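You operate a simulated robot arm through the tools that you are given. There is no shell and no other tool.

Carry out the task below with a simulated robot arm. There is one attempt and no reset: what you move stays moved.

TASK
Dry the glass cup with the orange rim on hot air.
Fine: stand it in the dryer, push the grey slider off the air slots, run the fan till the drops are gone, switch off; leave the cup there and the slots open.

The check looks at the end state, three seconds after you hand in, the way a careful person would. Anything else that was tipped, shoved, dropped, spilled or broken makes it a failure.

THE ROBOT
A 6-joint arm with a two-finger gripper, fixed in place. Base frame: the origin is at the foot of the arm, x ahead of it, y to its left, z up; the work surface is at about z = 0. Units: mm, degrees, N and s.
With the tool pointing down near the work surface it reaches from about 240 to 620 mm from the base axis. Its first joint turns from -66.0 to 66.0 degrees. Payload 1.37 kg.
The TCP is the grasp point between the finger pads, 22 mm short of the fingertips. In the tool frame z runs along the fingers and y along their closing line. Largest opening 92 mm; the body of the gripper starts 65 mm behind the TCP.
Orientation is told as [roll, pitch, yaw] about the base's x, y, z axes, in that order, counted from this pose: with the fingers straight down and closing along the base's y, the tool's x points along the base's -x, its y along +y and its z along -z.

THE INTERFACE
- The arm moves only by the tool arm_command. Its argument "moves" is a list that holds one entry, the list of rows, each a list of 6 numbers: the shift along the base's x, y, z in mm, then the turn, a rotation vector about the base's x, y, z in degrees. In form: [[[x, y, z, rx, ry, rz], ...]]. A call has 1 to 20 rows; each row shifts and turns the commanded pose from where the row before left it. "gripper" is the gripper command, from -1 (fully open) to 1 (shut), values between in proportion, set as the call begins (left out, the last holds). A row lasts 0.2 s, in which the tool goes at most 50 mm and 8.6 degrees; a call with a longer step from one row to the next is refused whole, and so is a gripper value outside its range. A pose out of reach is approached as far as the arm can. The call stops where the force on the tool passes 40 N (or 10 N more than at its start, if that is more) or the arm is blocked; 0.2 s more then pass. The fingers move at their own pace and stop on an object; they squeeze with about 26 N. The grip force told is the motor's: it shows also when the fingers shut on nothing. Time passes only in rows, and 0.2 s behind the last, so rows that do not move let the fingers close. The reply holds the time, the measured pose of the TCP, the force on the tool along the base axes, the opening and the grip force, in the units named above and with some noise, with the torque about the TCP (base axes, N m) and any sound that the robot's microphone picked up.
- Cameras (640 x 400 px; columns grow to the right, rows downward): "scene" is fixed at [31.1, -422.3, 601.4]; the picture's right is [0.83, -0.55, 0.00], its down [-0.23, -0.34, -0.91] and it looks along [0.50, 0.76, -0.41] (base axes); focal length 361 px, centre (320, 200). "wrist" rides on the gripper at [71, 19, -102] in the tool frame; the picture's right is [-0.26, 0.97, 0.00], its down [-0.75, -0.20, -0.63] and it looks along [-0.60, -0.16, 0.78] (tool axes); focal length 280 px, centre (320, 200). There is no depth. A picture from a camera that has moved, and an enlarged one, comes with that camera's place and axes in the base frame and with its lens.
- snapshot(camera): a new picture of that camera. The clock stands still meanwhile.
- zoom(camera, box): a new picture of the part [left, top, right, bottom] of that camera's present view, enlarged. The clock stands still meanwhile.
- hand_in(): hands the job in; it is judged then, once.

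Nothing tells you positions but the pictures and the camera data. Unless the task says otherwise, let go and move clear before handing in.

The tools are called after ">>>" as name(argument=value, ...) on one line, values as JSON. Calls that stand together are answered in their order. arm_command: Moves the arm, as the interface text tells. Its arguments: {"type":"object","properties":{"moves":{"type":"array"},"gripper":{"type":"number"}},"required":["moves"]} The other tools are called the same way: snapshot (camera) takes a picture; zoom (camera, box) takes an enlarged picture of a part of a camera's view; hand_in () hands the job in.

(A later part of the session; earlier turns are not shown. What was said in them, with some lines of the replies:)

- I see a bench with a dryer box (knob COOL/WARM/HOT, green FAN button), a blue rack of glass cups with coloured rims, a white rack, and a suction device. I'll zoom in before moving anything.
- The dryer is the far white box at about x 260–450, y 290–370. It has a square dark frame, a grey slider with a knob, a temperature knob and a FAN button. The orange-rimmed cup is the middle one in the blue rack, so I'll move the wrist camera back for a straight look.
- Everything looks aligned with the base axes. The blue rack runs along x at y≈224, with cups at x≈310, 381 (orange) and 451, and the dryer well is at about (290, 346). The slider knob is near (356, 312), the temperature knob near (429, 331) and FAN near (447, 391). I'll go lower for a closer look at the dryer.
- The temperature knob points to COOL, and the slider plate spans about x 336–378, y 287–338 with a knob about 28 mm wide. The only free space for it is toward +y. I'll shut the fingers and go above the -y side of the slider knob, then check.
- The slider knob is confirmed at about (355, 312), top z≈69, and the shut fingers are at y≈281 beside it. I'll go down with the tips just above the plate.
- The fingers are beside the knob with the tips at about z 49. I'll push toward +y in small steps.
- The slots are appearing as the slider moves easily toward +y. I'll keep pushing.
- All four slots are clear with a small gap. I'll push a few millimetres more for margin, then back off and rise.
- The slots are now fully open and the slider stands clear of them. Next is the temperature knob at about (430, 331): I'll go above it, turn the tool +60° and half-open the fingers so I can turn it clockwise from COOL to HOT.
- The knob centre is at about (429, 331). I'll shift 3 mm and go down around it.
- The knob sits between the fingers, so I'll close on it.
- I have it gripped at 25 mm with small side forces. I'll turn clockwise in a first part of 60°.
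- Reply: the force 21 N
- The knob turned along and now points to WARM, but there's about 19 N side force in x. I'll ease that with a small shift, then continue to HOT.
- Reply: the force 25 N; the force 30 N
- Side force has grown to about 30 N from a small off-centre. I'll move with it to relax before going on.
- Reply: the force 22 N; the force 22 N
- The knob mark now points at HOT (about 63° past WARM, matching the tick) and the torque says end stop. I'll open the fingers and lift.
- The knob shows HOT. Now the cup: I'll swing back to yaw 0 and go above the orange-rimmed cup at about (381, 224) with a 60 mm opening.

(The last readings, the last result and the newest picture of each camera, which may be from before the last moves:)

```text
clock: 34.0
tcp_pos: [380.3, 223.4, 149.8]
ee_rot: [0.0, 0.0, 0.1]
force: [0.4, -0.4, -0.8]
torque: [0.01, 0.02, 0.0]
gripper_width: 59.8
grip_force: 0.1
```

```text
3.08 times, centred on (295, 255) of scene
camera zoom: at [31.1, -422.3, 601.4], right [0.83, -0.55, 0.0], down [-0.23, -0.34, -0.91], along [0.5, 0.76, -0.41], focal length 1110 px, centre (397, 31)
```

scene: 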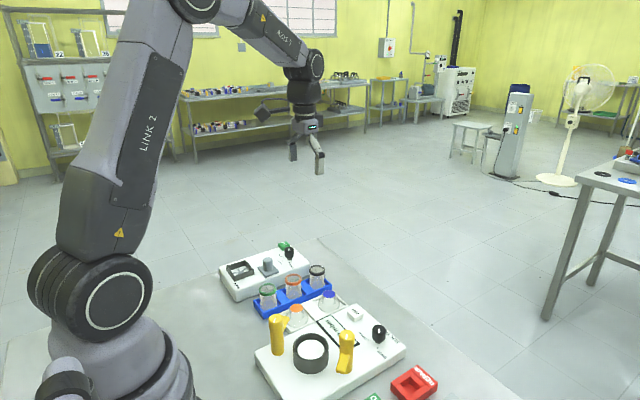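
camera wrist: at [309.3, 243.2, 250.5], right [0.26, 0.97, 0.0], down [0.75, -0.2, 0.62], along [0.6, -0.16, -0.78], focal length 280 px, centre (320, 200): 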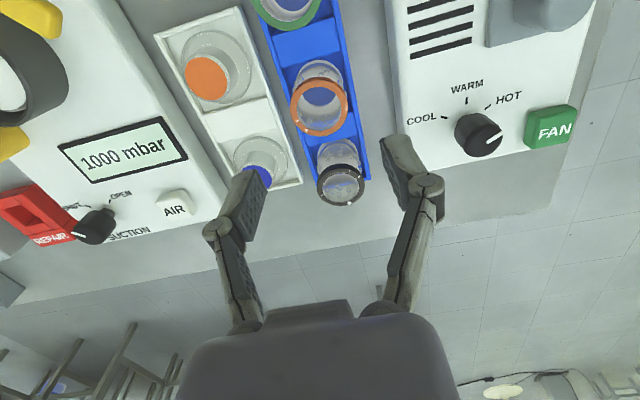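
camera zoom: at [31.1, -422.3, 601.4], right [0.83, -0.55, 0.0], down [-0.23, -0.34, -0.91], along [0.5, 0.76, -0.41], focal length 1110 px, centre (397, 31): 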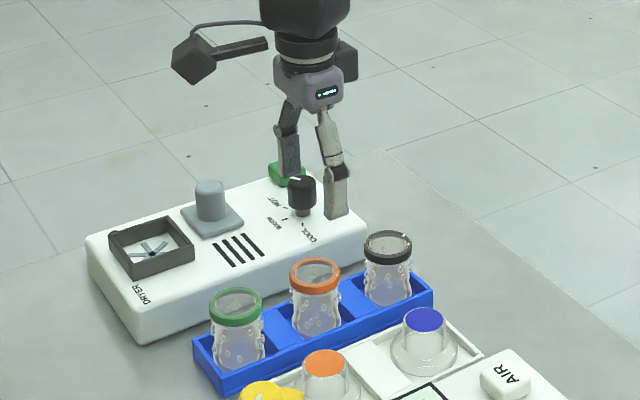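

The orange rim is centred at about (380, 224), top z≈57, with the fingers lined up on either side. I'll go down until the rim is at the grasp point, with the tips above the rack walls.

>>> arm_command(moves=[[[-1, 0, -12, 0, 0, 0], [0, 0, -14, 0, 0, 0], [0, 0, -14, 0, 0, 0], [0, 0, -14, 0, 0, 0], [0, 0, -14, 0, 0, 0], [0, 0, -10, 0, 0, 0], [0, 0, -8, 0, 0, 0], [0, 0, -6, 0, 0, 0], [0, 0, -6, 0, 0, 0], [0, 0, 0, 0, 0, 0]]])

>>> snapshot(camera="wrist")

>>> zoom(camera="scene", box=[245, 240, 345, 320])

```text
clock: 36.2
tcp_pos: [378.5, 225.3, 51.0]
ee_rot: [-0.1, 0.0, 0.0]
force: [1.2, 0.0, 0.2]
torque: [-0.02, -0.05, 0.04]
gripper_width: 59.8
grip_force: 0.1
```

```text
taken
camera wrist: at [308.0, 244.0, 151.4], right [0.26, 0.97, 0.0], down [0.75, -0.2, 0.63], along [0.6, -0.16, -0.78], focal length 280 px, centre (320, 200)
```

wrist: 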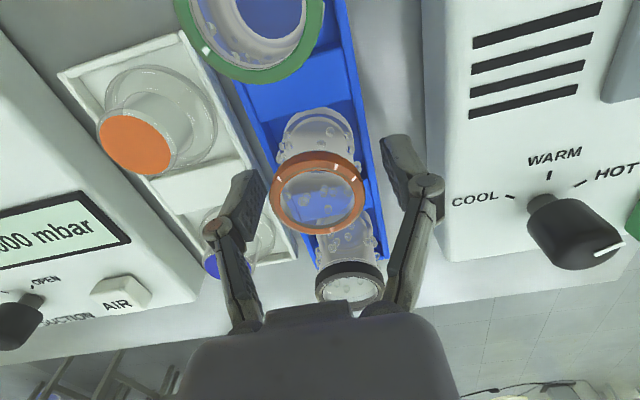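

```text
5.00 times, centred on (295, 280) of scene
camera zoom: at [31.1, -422.3, 601.4], right [0.83, -0.55, 0.0], down [-0.23, -0.34, -0.91], along [0.5, 0.76, -0.41], focal length 1803 px, centre (445, -200)
```

zoom: 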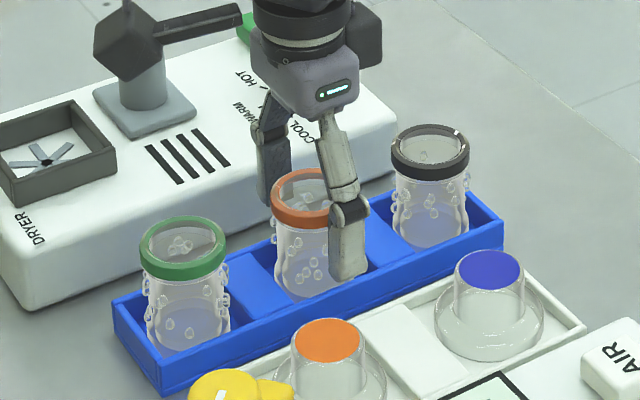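

The rim is between the pads. I'll nudge about 1 mm to centre and close gently first.

>>> arm_command(moves=[[[-1, -0.7, 0, 0, 0, 0], [0, 0, 0, 0, 0, 0], [0, 0, 0, 0, 0, 0], [0, 0, 0, 0, 0, 0], [0, 0, 0, 0, 0, 0]]], gripper=0.22)

>>> snapshot(camera="wrist")

```text
clock: 37.4
tcp_pos: [378.3, 222.3, 52.2]
ee_rot: [0.0, 0.0, 0.0]
force: [-0.3, 0.0, 1.4]
torque: [0.02, -0.01, 0.02]
gripper_width: 38.6
grip_force: 26.1
```

```text
taken
camera wrist: at [307.0, 242.8, 151.9], right [0.26, 0.97, 0.0], down [0.75, -0.2, 0.63], along [0.6, -0.16, -0.78], focal length 280 px, centre (320, 200)
```

wrist: 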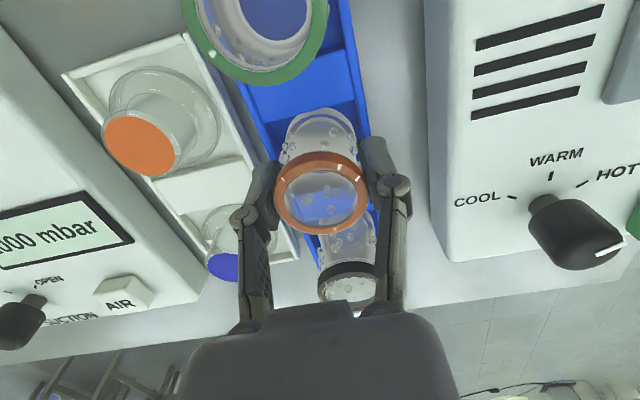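

The cup is gripped at 38.6 mm. I'll lift straight up slowly and check.

>>> arm_command(moves=[[[0, 0, 3, 0, 0, 0], [0, 0, 5, 0, 0, 0], [0, 0, 6, 0, 0, 0], [0, 0, 8, 0, 0, 0], [0, 0, 8, 0, 0, 0], [0, 0, 0, 0, 0, 0]]])

>>> zoom(camera="scene", box=[245, 220, 345, 300])

>>> snapshot(camera="wrist")

```text
clock: 38.8
tcp_pos: [378.9, 224.4, 83.3]
ee_rot: [0.0, 0.0, 0.0]
force: [-0.5, 0.6, -0.1]
torque: [0.03, 0.01, 0.01]
gripper_width: 38.8
grip_force: 26.2
```

```text
5.00 times, centred on (295, 260) of scene
camera zoom: at [31.1, -422.3, 601.4], right [0.83, -0.55, 0.0], down [-0.23, -0.34, -0.91], along [0.5, 0.76, -0.41], focal length 1803 px, centre (445, -100)
```

zoom: 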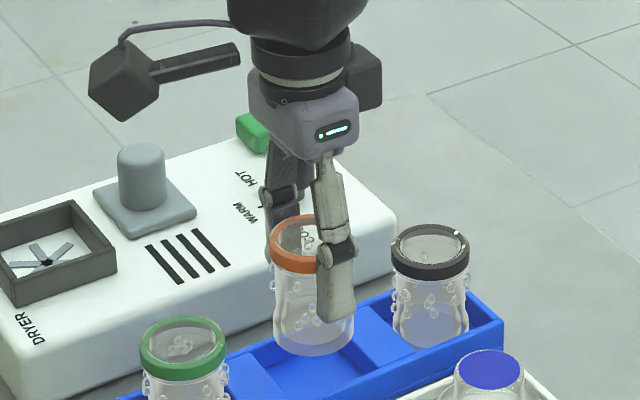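

```text
taken
camera wrist: at [307.9, 242.9, 183.9], right [0.26, 0.97, 0.0], down [0.75, -0.2, 0.62], along [0.6, -0.16, -0.78], focal length 280 px, centre (320, 200)
```

wrist: 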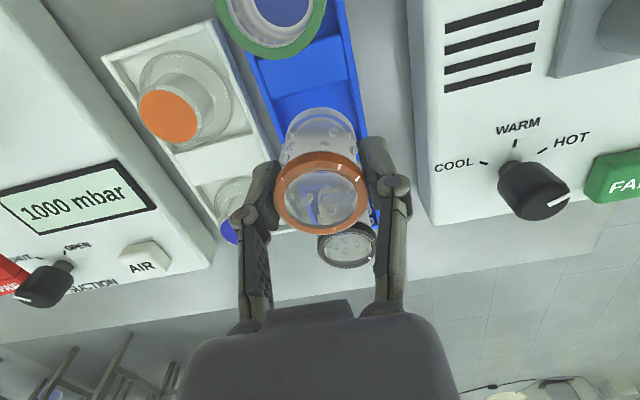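

The cup came out cleanly and hangs upright. I'll raise it and carry it over the well at about (290, 346).

>>> arm_command(moves=[[[0, 0, 15, 0, 0, 0], [0, 0, 20, 0, 0, 0], [0, 0, 20, 0, 0, 0], [0, 0, 0, 0, 0, 0], [-6, 8, 0, 0, 0, 0], [-9, 12.5, 0, 0, 0, 0], [-9, 12.5, 0, 0, 0, 0], [-9, 12.5, 0, 0, 0, 0], [-9, 12.5, 0, 0, 0, 0], [-9, 12.5, 0, 0, 0, 0], [-9, 12.5, 0, 0, 0, 0], [-9, 12.5, 0, 0, 0, 0], [-9, 12.5, 0, 0, 0, 0], [-7, 10, 0, 0, 0, 0], [-3.5, 4.6, 0, 0, 0, 0], [0, 0, 0, 0, 0, 0]]])

>>> snapshot(camera="wrist")

>>> zoom(camera="scene", box=[205, 190, 325, 300])

```text
clock: 42.2
tcp_pos: [289.1, 345.7, 137.0]
ee_rot: [0.0, 0.0, 0.0]
force: [-0.5, -0.4, -0.1]
torque: [0.0, -0.02, 0.02]
gripper_width: 39.0
grip_force: 26.2
```

```text
taken
camera wrist: at [218.3, 366.2, 237.9], right [0.26, 0.97, 0.0], down [0.75, -0.2, 0.63], along [0.6, -0.16, -0.78], focal length 280 px, centre (320, 200)
```

wrist: 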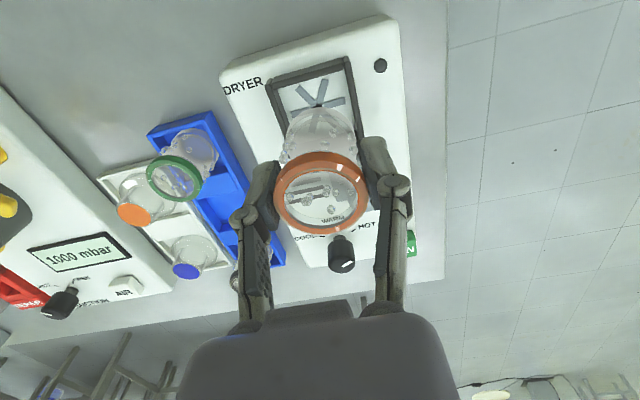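

```text
3.64 times, centred on (265, 245) of scene
camera zoom: at [31.1, -422.3, 601.5], right [0.83, -0.55, 0.0], down [-0.23, -0.34, -0.91], along [0.5, 0.76, -0.41], focal length 1311 px, centre (520, 36)
```

zoom: 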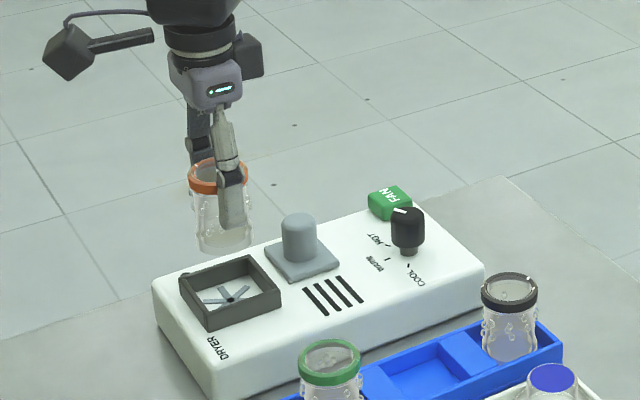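

The cup is over the well. I'll go down partway and check alignment against the frame.

>>> arm_command(moves=[[[0.5, -0.5, -8, 0, 0, 0], [0, 0, -8, 0, 0, 0], [0, 0, -8, 0, 0, 0], [0, 0, -6, 0, 0, 0], [0, 0, -4, 0, 0, 0], [0, 0, 0, 0, 0, 0]]])

>>> zoom(camera="wrist", box=[220, 20, 420, 240])

>>> zoom(camera="scene", box=[215, 230, 295, 300])

```text
clock: 43.6
tcp_pos: [290.8, 346.9, 102.9]
ee_rot: [0.0, 0.0, 0.0]
force: [0.6, -0.1, -0.6]
torque: [0.03, 0.01, -0.03]
gripper_width: 39.1
grip_force: 26.3
```

```text
1.82 times, centred on (320, 130) of wrist
camera zoom: at [219.6, 365.1, 203.8], right [0.26, 0.97, 0.0], down [0.75, -0.2, 0.63], along [0.6, -0.16, -0.78], focal length 510 px, centre (320, 327)
```

zoom: 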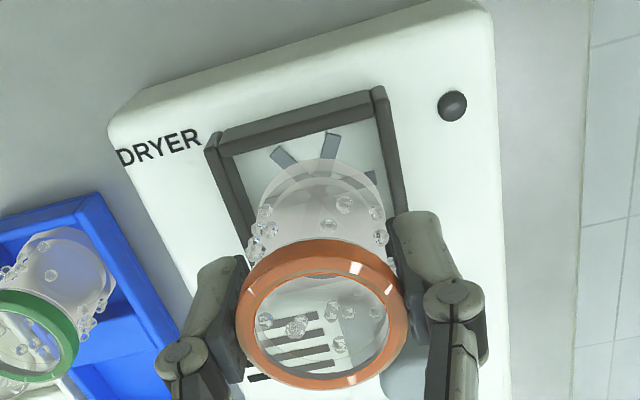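

```text
5.71 times, centred on (255, 265) of scene
camera zoom: at [31.1, -422.3, 601.5], right [0.83, -0.55, 0.0], down [-0.23, -0.34, -0.91], along [0.5, 0.76, -0.41], focal length 2061 px, centre (691, -171)
```

zoom: 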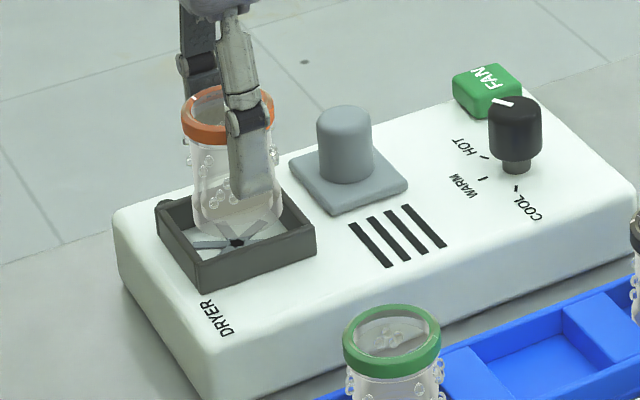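

Alignment looks good: the cup foot is centred over the frame opening. I'll go down slowly and watch the force.

>>> arm_command(moves=[[[0, 0, -3, 0, 0, 0], [0, 0, -3, 0, 0, 0], [0, 0, -3, 0, 0, 0], [0, 0, -2, 0, 0, 0], [0, 0, -2, 0, 0, 0], [0, 0, 0, 0, 0, 0]]])

>>> zoom(camera="scene", box=[215, 230, 295, 300])

>>> zoom(camera="wrist", box=[220, 20, 420, 240])

```text
clock: 45.0
tcp_pos: [290.1, 344.6, 90.8]
ee_rot: [0.0, -0.1, 0.0]
force: [-0.3, 0.5, 0.4]
torque: [0.0, 0.03, 0.03]
gripper_width: 38.9
grip_force: 26.3
```

```text
5.71 times, centred on (255, 265) of scene
camera zoom: at [31.1, -422.3, 601.5], right [0.83, -0.55, 0.0], down [-0.23, -0.34, -0.91], along [0.5, 0.76, -0.41], focal length 2061 px, centre (691, -171)
```

zoom: 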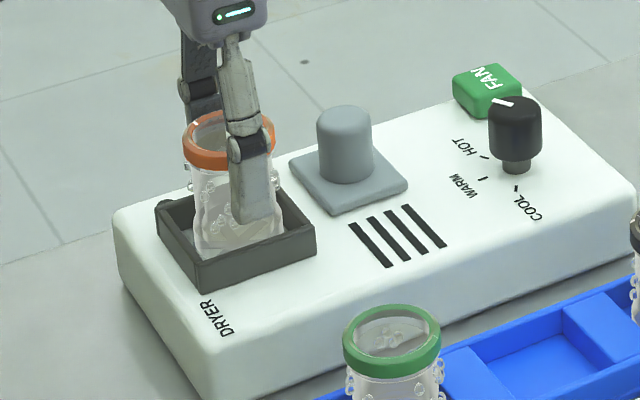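

```text
1.82 times, centred on (320, 130) of wrist
camera zoom: at [218.7, 364.5, 191.2], right [0.26, 0.97, 0.0], down [0.75, -0.2, 0.63], along [0.6, -0.16, -0.78], focal length 510 px, centre (320, 327)
```

zoom: 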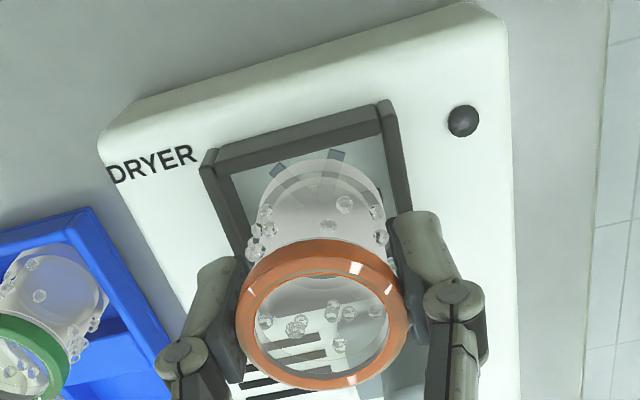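

>>> arm_command(moves=[[[0, 0, -1, 0, 0, 0], [0, 0, -1, 0, 0, 0], [0, 0, -1, 0, 0, 0], [0, 0, 0, 0, 0, 0]]])

```text
clock: 46.0
tcp_pos: [291.9, 345.6, 87.4]
ee_rot: [0.0, 0.0, -0.1]
force: [0.5, 0.8, -0.7]
torque: [-0.01, 0.02, 0.03]
gripper_width: 38.9
grip_force: 25.5
```

>>> arm_command(moves=[[[0, 0, -1, 0, 0, 0], [0, 0, -1, 0, 0, 0], [0, 0, 0, 0, 0, 0]]])

```text
clock: 46.8
tcp_pos: [290.4, 346.4, 86.6]
ee_rot: [0.1, -0.1, 0.0]
force: [-2.0, -2.2, 16.3]
torque: [-0.08, 0.07, 0.02]
gripper_width: 38.9
grip_force: 25.6
```

There's contact at z≈86 with 16 N upward, so the cup stands on the dryer floor. I'll ease off slightly, look, then release.

>>> arm_command(moves=[[[0, 0, 0.3, 0, 0, 0], [0, 0, 0, 0, 0, 0]]])

>>> zoom(camera="scene", box=[215, 230, 295, 300])

>>> zoom(camera="wrist", box=[220, 20, 420, 240])

```text
clock: 47.4
tcp_pos: [290.2, 345.0, 84.9]
ee_rot: [-0.1, 0.0, 0.0]
force: [-3.0, -1.2, 16.1]
torque: [-0.05, 0.02, 0.0]
gripper_width: 38.8
grip_force: 25.8
```

```text
5.71 times, centred on (255, 265) of scene
camera zoom: at [31.0, -422.4, 601.4], right [0.83, -0.55, 0.0], down [-0.23, -0.34, -0.91], along [0.5, 0.76, -0.41], focal length 2061 px, centre (691, -171)
```

zoom: 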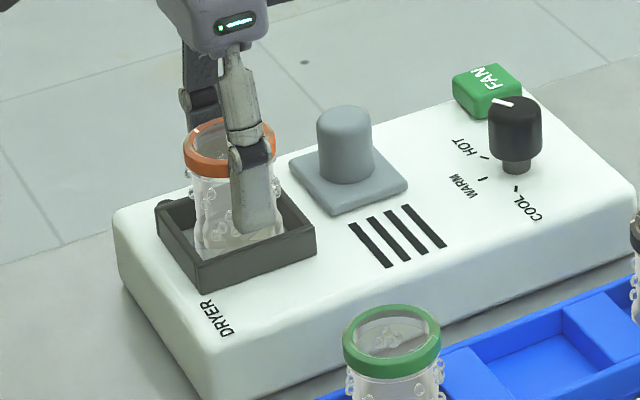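

```text
1.82 times, centred on (320, 130) of wrist
camera zoom: at [219.0, 365.2, 185.8], right [0.26, 0.97, 0.0], down [0.75, -0.2, 0.63], along [0.6, -0.16, -0.78], focal length 510 px, centre (320, 327)
```

zoom: 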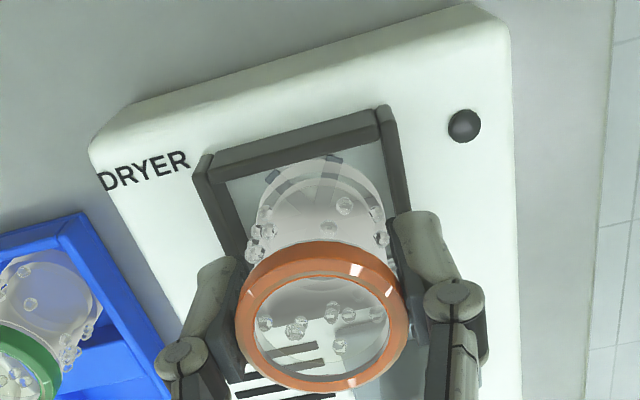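

Contact height matches the well floor, so I'll open the fingers and watch that the cup stays.

>>> arm_command(moves=[[[0, 0, 0, 0, 0, 0], [0, 0, 0, 0, 0, 0], [0, 0, 0, 0, 0, 0], [0, 0, 0, 0, 0, 0]]], gripper=-0.3)

>>> zoom(camera="wrist", box=[220, 20, 420, 240])

>>> zoom(camera="scene", box=[215, 230, 295, 300])

```text
clock: 48.4
tcp_pos: [289.3, 345.1, 83.8]
ee_rot: [0.1, -0.1, -0.1]
force: [-0.4, -0.3, -0.4]
torque: [0.02, -0.01, -0.01]
gripper_width: 59.6
grip_force: 0.0
```

```text
1.82 times, centred on (320, 130) of wrist
camera zoom: at [219.0, 365.1, 185.6], right [0.26, 0.97, 0.0], down [0.75, -0.2, 0.63], along [0.6, -0.16, -0.78], focal length 510 px, centre (320, 327)
```

zoom: 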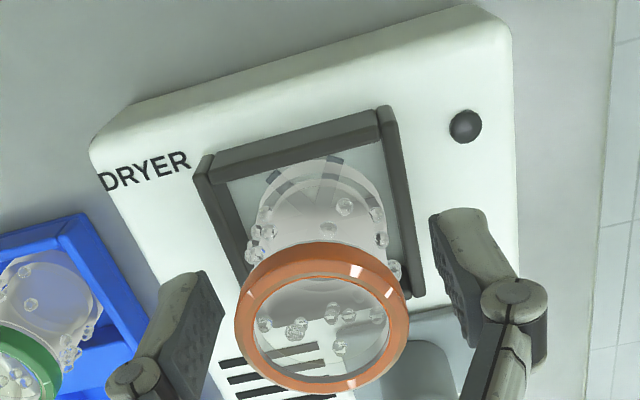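

```text
5.71 times, centred on (255, 265) of scene
camera zoom: at [31.1, -422.3, 601.4], right [0.83, -0.55, 0.0], down [-0.23, -0.34, -0.91], along [0.5, 0.76, -0.41], focal length 2061 px, centre (691, -171)
```

zoom: 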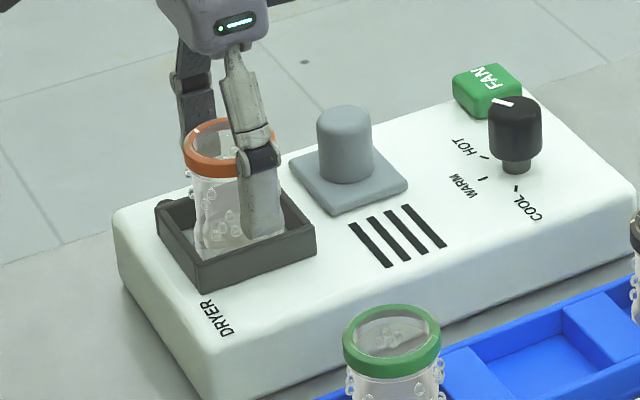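

The cup stands free in the well. I'll rise straight up, then go over to above the FAN button with the fingers shut.

>>> arm_command(moves=[[[0, 0, 5, 0, 0, 0], [0, 0, 10, 0, 0, 0], [0, 0, 20, 0, 0, 0], [0, 0, 25, 0, 0, 0], [0, 0, 25, 0, 0, 0], [0, 0, 0, 0, 0, 0]]])

>>> arm_command(moves=[[[15, 4, 0, 0, 0, 0], [15, 4, 0, 0, 0, 0], [15, 4, 0, 0, 0, 0], [15, 4, 0, 0, 0, 0], [15, 4, 0, 0, 0, 0], [15, 4, 0, 0, 0, 0], [15, 4, 0, 0, 0, 0], [15, 4, 0, 0, 0, 0], [15, 4, 0, 0, 0, 0], [15, 4, 0, 0, 0, 0], [0, 0, 0, 0, 0, 0]]], gripper=1)

>>> snapshot(camera="wrist")

>>> zoom(camera="scene", box=[205, 190, 325, 300])

```text
clock: 49.8
tcp_pos: [293.2, 344.1, 172.8]
ee_rot: [0.0, 0.1, 0.0]
force: [0.9, 0.1, -0.4]
torque: [-0.05, 0.0, -0.01]
gripper_width: 59.8
grip_force: 0.1
```

```text
clock: 52.2
tcp_pos: [440.2, 386.2, 170.6]
ee_rot: [0.0, 0.0, -0.1]
force: [0.7, 0.3, -0.1]
torque: [-0.01, -0.01, -0.01]
gripper_width: 0.0
grip_force: 26.1
```

```text
taken
camera wrist: at [370.0, 406.2, 270.7], right [0.26, 0.97, 0.0], down [0.75, -0.2, 0.63], along [0.6, -0.16, -0.78], focal length 280 px, centre (320, 200)
```

wrist: 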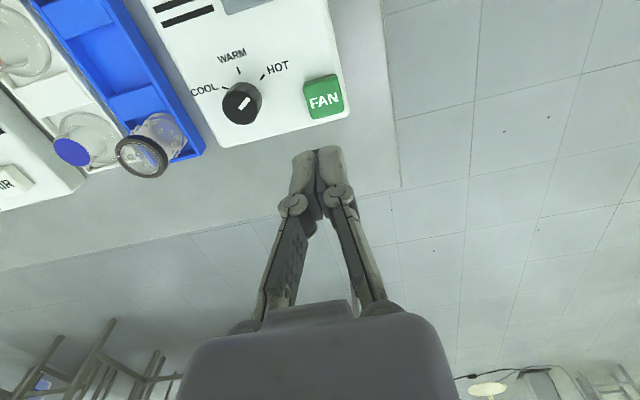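

```text
3.64 times, centred on (265, 245) of scene
camera zoom: at [31.1, -422.3, 601.4], right [0.83, -0.55, 0.0], down [-0.23, -0.34, -0.91], along [0.5, 0.76, -0.41], focal length 1311 px, centre (520, 36)
```

zoom: 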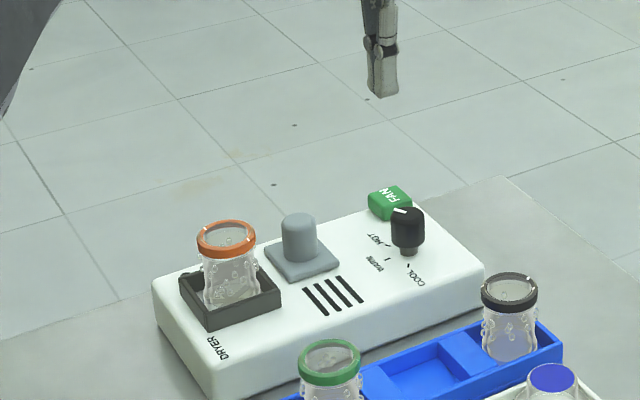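

The cup is standing squarely in the frame. FAN is at about (445, 390.5), so I'll go down above it and then press slowly.

>>> arm_command(moves=[[[4, 5, -10, 0, 0, 0], [0, 0, -15, 0, 0, 0], [0, 0, -15, 0, 0, 0], [0, 0, -15, 0, 0, 0], [0, 0, -15, 0, 0, 0], [0, 0, -12, 0, 0, 0], [0, 0, -8, 0, 0, 0], [0, 0, 0, 0, 0, 0]]])

>>> zoom(camera="scene", box=[225, 190, 325, 280])

>>> snapshot(camera="wrist")

```text
clock: 54.0
tcp_pos: [445.3, 388.9, 80.1]
ee_rot: [0.0, 0.0, -0.1]
force: [1.0, -0.3, 0.6]
torque: [-0.02, -0.02, -0.02]
gripper_width: 0.3
grip_force: 26.3
```

```text
4.44 times, centred on (275, 235) of scene
camera zoom: at [31.1, -422.3, 601.4], right [0.83, -0.55, 0.0], down [-0.23, -0.34, -0.91], along [0.5, 0.76, -0.41], focal length 1603 px, centre (520, 44)
```

zoom: 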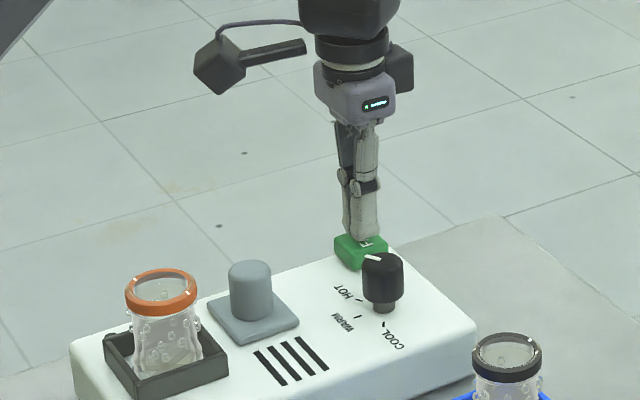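

```text
taken
camera wrist: at [373.2, 409.1, 181.1], right [0.26, 0.97, 0.0], down [0.75, -0.2, 0.63], along [0.6, -0.16, -0.78], focal length 280 px, centre (320, 200)
```

wrist: 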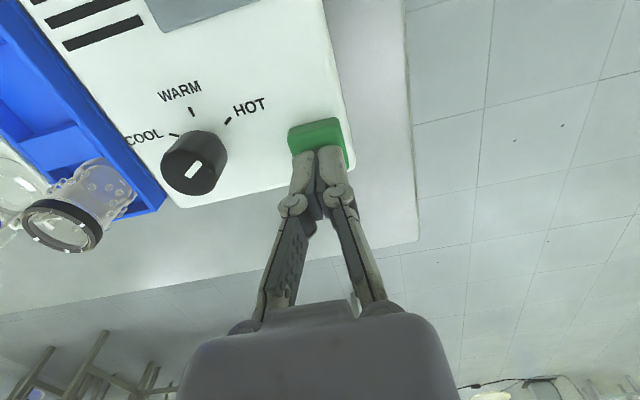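

The tips are over the green button about 12 mm up. I'll descend slowly to press.

>>> arm_command(moves=[[[0, 0, -3, 0, 0, 0], [0, 0, -3, 0, 0, 0], [0, 0, -2, 0, 0, 0], [0, 0, -1, 0, 0, 0], [0, 0, -1, 0, 0, 0], [0, 0, -1, 0, 0, 0], [0, 0, 0, 0, 0, 0]]])

```text
clock: 55.6
tcp_pos: [444.5, 391.3, 69.0]
ee_rot: [0.1, 0.0, 0.0]
force: [-2.3, 2.6, 8.5]
torque: [0.05, 0.03, -0.01]
gripper_width: 6.1
grip_force: 28.1
heard: click
```

There was a click at 8.5 N, though the gripper width reads 6 mm, so I'll look before moving on.

>>> zoom(camera="scene", box=[225, 190, 325, 280])

>>> zoom(camera="wrist", box=[220, 80, 420, 240])

>>> zoom(camera="scene", box=[215, 230, 295, 300])

```text
4.44 times, centred on (275, 235) of scene
camera zoom: at [31.1, -422.4, 601.4], right [0.83, -0.55, 0.0], down [-0.23, -0.34, -0.91], along [0.5, 0.76, -0.41], focal length 1603 px, centre (520, 44)
```

zoom: 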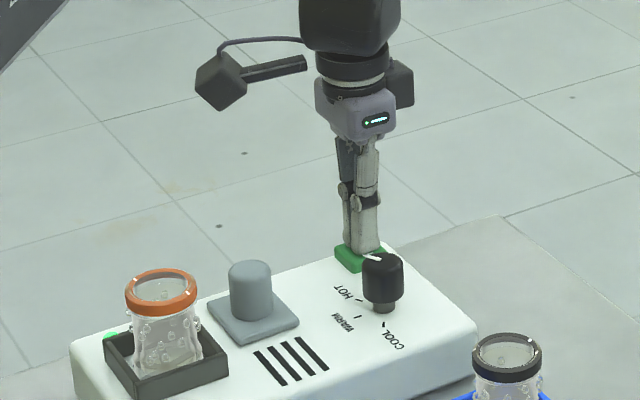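

```text
2.50 times, centred on (320, 160) of wrist
camera zoom: at [373.4, 409.9, 169.7], right [0.26, 0.97, 0.0], down [0.75, -0.21, 0.63], along [0.6, -0.16, -0.78], focal length 701 px, centre (320, 300)
```

zoom: 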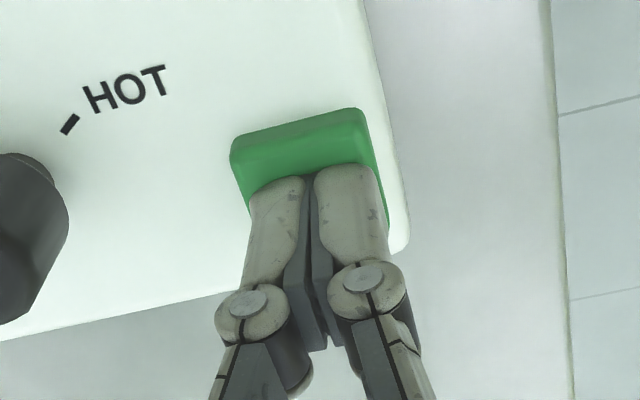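

```text
5.71 times, centred on (255, 265) of scene
camera zoom: at [31.1, -422.4, 601.4], right [0.83, -0.55, 0.0], down [-0.23, -0.34, -0.91], along [0.5, 0.76, -0.41], focal length 2061 px, centre (691, -171)
```

zoom: 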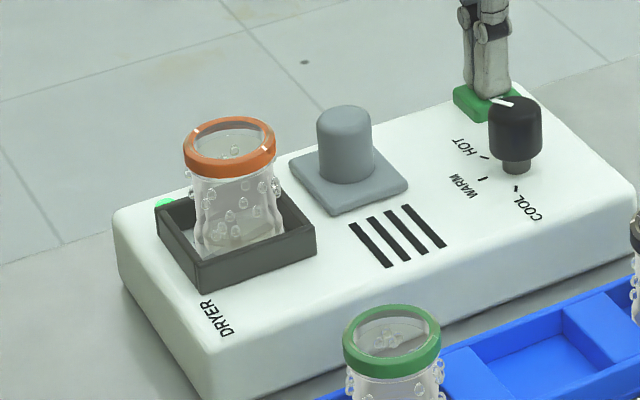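

The pilot lamp behind the frame is lit green, so the fan is on. I'll lift off the button and see whether it stays lit.

>>> arm_command(moves=[[[0, 0, 3, 0, 0, 0], [0, 0, 5, 0, 0, 0], [0, 0, 10, 0, 0, 0], [0, 0, 10, 0, 0, 0], [0, 0, 0, 0, 0, 0]]])

>>> zoom(camera="scene", box=[215, 230, 295, 300])

```text
clock: 56.8
tcp_pos: [444.4, 390.2, 97.2]
ee_rot: [0.0, 0.0, 0.0]
force: [1.0, 0.4, 0.6]
torque: [0.0, 0.0, 0.0]
gripper_width: 0.0
grip_force: 28.4
```

```text
5.71 times, centred on (255, 265) of scene
camera zoom: at [31.1, -422.3, 601.4], right [0.83, -0.55, 0.0], down [-0.23, -0.34, -0.91], along [0.5, 0.76, -0.41], focal length 2061 px, centre (691, -171)
```

zoom: 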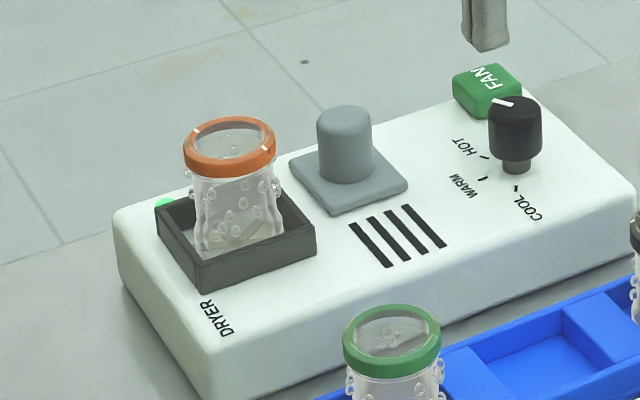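

The lamp stays green, so the fan keeps running. I'll wait here and watch the drops.

>>> arm_command(moves=[[[0, 0, 0, 0, 0, 0], [0, 0, 0, 0, 0, 0], [0, 0, 0, 0, 0, 0], [0, 0, 0, 0, 0, 0], [0, 0, 0, 0, 0, 0], [0, 0, 0, 0, 0, 0], [0, 0, 0, 0, 0, 0], [0, 0, 0, 0, 0, 0], [0, 0, 0, 0, 0, 0], [0, 0, 0, 0, 0, 0], [0, 0, 0, 0, 0, 0], [0, 0, 0, 0, 0, 0]]])

>>> zoom(camera="scene", box=[225, 245, 275, 290])

```text
clock: 59.4
tcp_pos: [445.8, 390.4, 96.8]
ee_rot: [-0.1, 0.0, -0.1]
force: [0.7, 0.5, -0.3]
torque: [0.04, 0.0, -0.04]
gripper_width: 0.2
grip_force: 28.0
```

```text
8.89 times, centred on (250, 268) of scene
camera zoom: at [31.1, -422.3, 601.4], right [0.83, -0.55, 0.0], down [-0.23, -0.34, -0.91], along [0.5, 0.76, -0.41], focal length 3206 px, centre (942, -400)
```

zoom: 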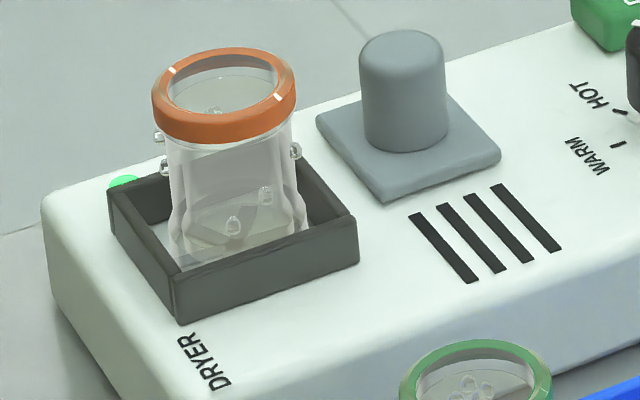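

Fewer drops are left: a couple at the sides and a few lower down. I'll wait a little more.

>>> arm_command(moves=[[[0, 0, 0, 0, 0, 0], [0, 0, 0, 0, 0, 0], [0, 0, 0, 0, 0, 0], [0, 0, 0, 0, 0, 0], [0, 0, 0, 0, 0, 0]]])

>>> zoom(camera="scene", box=[225, 245, 275, 290])

```text
clock: 60.6
tcp_pos: [445.5, 389.9, 97.1]
ee_rot: [0.0, 0.0, 0.0]
force: [-0.3, 0.5, 0.2]
torque: [0.02, 0.0, -0.05]
gripper_width: 0.0
grip_force: 27.6
```

```text
8.89 times, centred on (250, 268) of scene
camera zoom: at [31.1, -422.3, 601.4], right [0.83, -0.55, 0.0], down [-0.23, -0.34, -0.91], along [0.5, 0.76, -0.41], focal length 3206 px, centre (942, -400)
```

zoom: 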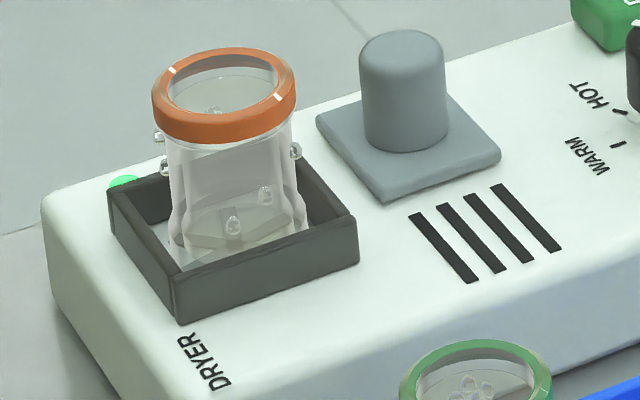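

>>> arm_command(moves=[[[0, 0, 0, 0, 0, 0], [0, 0, 0, 0, 0, 0], [0, 0, 0, 0, 0, 0], [0, 0, 0, 0, 0, 0], [0, 0, 0, 0, 0, 0], [0, 0, 0, 0, 0, 0], [0, 0, 0, 0, 0, 0], [0, 0, 0, 0, 0, 0], [0, 0, 0, 0, 0, 0]]])

>>> zoom(camera="scene", box=[225, 245, 275, 290])

```text
clock: 62.6
tcp_pos: [444.9, 390.0, 96.4]
ee_rot: [0.0, 0.1, 0.1]
force: [-0.2, 0.1, 0.1]
torque: [-0.05, 0.0, -0.03]
gripper_width: 0.2
grip_force: 28.0
```

```text
8.89 times, centred on (250, 268) of scene
camera zoom: at [31.1, -422.3, 601.4], right [0.83, -0.55, 0.0], down [-0.23, -0.34, -0.91], along [0.5, 0.76, -0.41], focal length 3206 px, centre (942, -400)
```

zoom: 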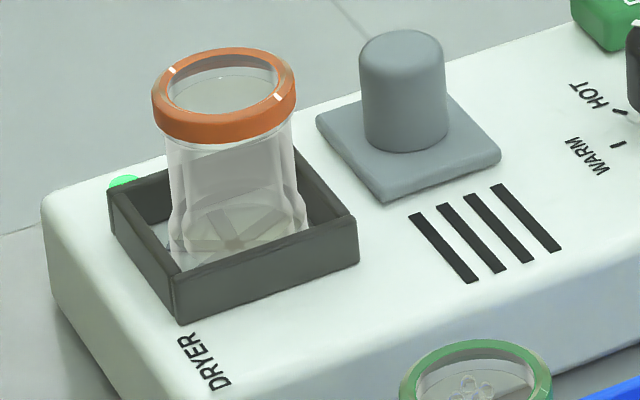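

>>> zoom(camera="scene", box=[232, 248, 264, 280])

```text
12.50 times, centred on (248, 264) of scene
camera zoom: at [31.1, -422.3, 601.4], right [0.83, -0.55, 0.0], down [-0.23, -0.34, -0.91], along [0.5, 0.76, -0.41], focal length 4508 px, centre (1220, -600)
```

zoom: 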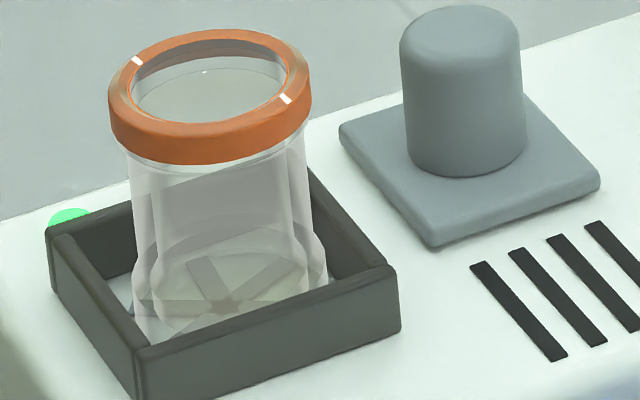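

No drops are left on the cup. I'll press FAN again to switch off.

>>> arm_command(moves=[[[0, 0, -10, 0, 0, 0], [0, 0, -8, 0, 0, 0], [0, 0, -3, 0, 0, 0], [0, 0, -2, 0, 0, 0], [0, 0, -2, 0, 0, 0], [0, 0, -1, 0, 0, 0], [0, 0, -1, 0, 0, 0], [0, 0, -1, 0, 0, 0], [0, 0, 0, 0, 0, 0]]])

>>> zoom(camera="scene", box=[215, 220, 305, 300])

```text
clock: 64.6
tcp_pos: [444.6, 390.2, 70.1]
ee_rot: [0.1, 0.0, 0.0]
force: [-3.5, 0.3, 7.0]
torque: [0.01, 0.06, 0.0]
gripper_width: 6.1
grip_force: 28.3
heard: click
```

```text
5.00 times, centred on (260, 260) of scene
camera zoom: at [31.1, -422.4, 601.4], right [0.83, -0.55, 0.0], down [-0.23, -0.34, -0.91], along [0.5, 0.76, -0.41], focal length 1803 px, centre (620, -100)
```

zoom: 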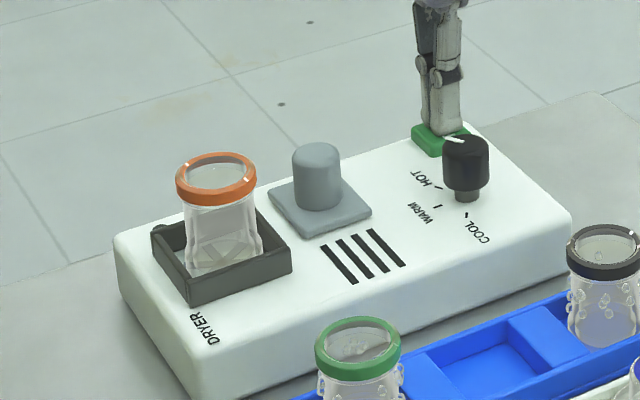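

The lamp went dark with the click, so the fan is off. I'll lift clear and check everything once more.

>>> arm_command(moves=[[[0, 0, 3, 0, 0, 0], [0, 0, 6, 0, 0, 0], [0, 0, 15, 0, 0, 0], [0, 0, 25, 0, 0, 0], [0, 0, 30, 0, 0, 0], [0, 0, 30, 0, 0, 0], [0, 0, 30, 0, 0, 0], [0, 0, 30, 0, 0, 0], [0, 0, 0, 0, 0, 0]]])

>>> zoom(camera="scene", box=[215, 220, 305, 300])

>>> snapshot(camera="scene")

```text
clock: 66.6
tcp_pos: [444.5, 390.9, 237.9]
ee_rot: [0.0, -0.1, 0.0]
force: [-0.1, -0.4, 0.8]
torque: [0.02, 0.01, 0.01]
gripper_width: 0.0
grip_force: 27.5
```

```text
5.00 times, centred on (260, 260) of scene
camera zoom: at [31.1, -422.3, 601.4], right [0.83, -0.55, 0.0], down [-0.23, -0.34, -0.91], along [0.5, 0.76, -0.41], focal length 1803 px, centre (620, -100)
```

zoom: 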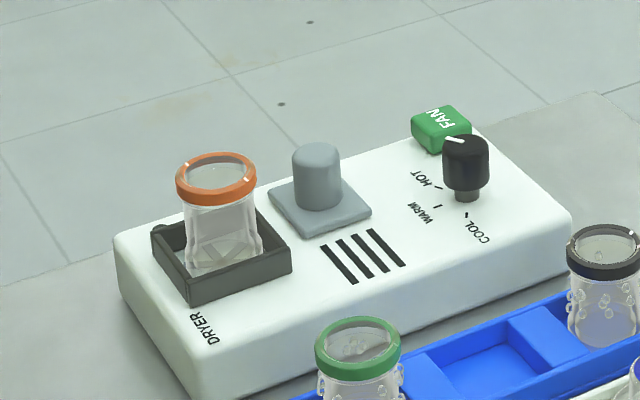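

```text
taken
```

scene: 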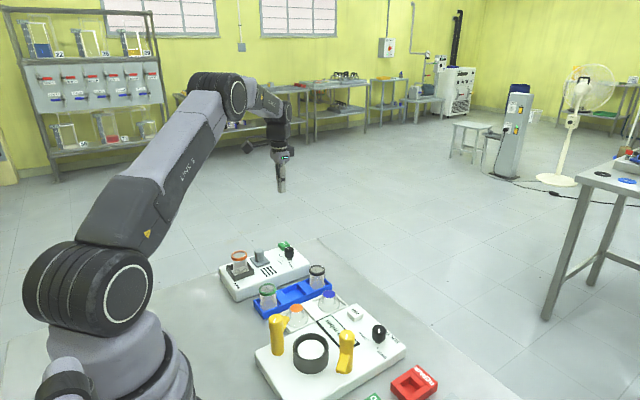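

The fan is off and everything else looks undisturbed. I'll take one look at the cup's other side with the wrist camera to be sure no drops hide there.

>>> arm_command(moves=[[[-18, -2, 0, 0, 0, 0], [-20, -2, 0, 0, 0, 0], [-20, -2, 0, 0, 0, 0], [-20, -2, 0, 0, 0, 0], [-20, -2, 0, 0, 0, 0], [-20, -2, 0, 0, 0, 0], [-20, -2, 0, 0, 0, 0], [-20, -2, 0, 0, 0, 0], [-20, -2, 0, 0, 0, 0], [-20, -2, 0, 0, 0, 0], [-20, -2, 0, 0, 0, 0], [0, 0, 0, 0, 0, 0]]], gripper=-0.5)

>>> snapshot(camera="wrist")

>>> zoom(camera="wrist", box=[260, 60, 400, 180])

```text
clock: 69.2
tcp_pos: [225.6, 368.2, 238.5]
ee_rot: [0.0, 0.1, 0.0]
force: [0.4, 0.3, 0.2]
torque: [0.0, 0.01, 0.02]
gripper_width: 69.0
grip_force: 0.1
```

```text
taken
camera wrist: at [154.6, 387.9, 340.5], right [0.26, 0.97, 0.0], down [0.75, -0.2, 0.63], along [0.6, -0.16, -0.78], focal length 280 px, centre (320, 200)
```

wrist: 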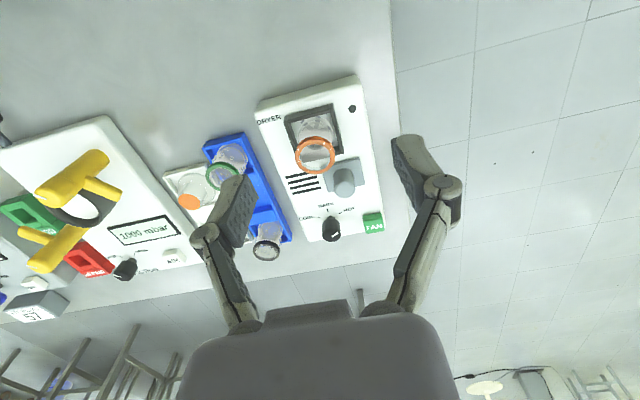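

```text
3.33 times, centred on (330, 120) of wrist
camera zoom: at [154.6, 387.9, 340.5], right [0.26, 0.97, 0.0], down [0.75, -0.2, 0.63], along [0.6, -0.16, -0.78], focal length 935 px, centre (287, 467)
```

zoom: 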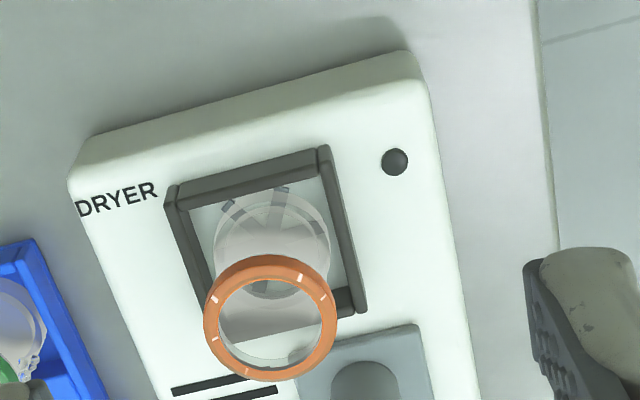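

>>> zoom(camera="wrist", box=[290, 95, 350, 180])

```text
4.71 times, centred on (320, 138) of wrist
camera zoom: at [154.6, 387.9, 340.5], right [0.26, 0.97, 0.0], down [0.75, -0.2, 0.63], along [0.6, -0.16, -0.78], focal length 1320 px, centre (320, 494)
```

zoom: 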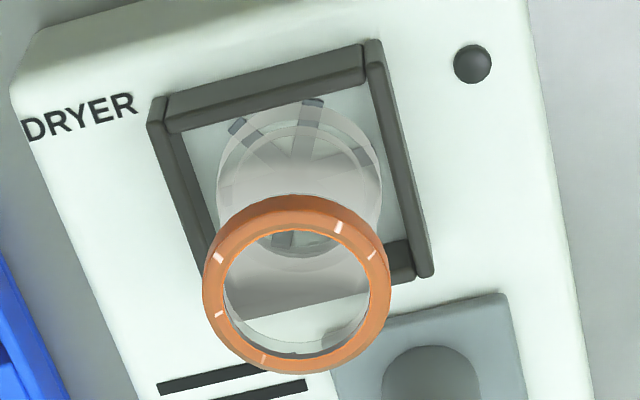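

The cup stands upright and dry in the dryer, and the lamp is dark. The slots are open, the other cups stand untouched in their rack and the arm is clear, so I'm handing in.

>>> hand_in()

```text
The job is handed in.
```

The orange-rimmed cup is dry and standing in the dryer, and I've handed the job in; no verdict came back with it.

- **Slider:** pushed toward the back of the box until all four air slots were clear, with about 10 mm to spare. The slots are still open.
- **Temperature:** the knob started at COOL, so I turned it to HOT. I left it there.
- **Fan:** it ran for about 9 seconds, until I could see no drops from the scene camera. I then switched it off, and the pilot lamp went dark. A second look with the wrist camera found no drops on the other side either.
- **Everything else:** the other two cups are still standing in the blue rack, and I saw nothing else moved. The arm is clear of the bench items.
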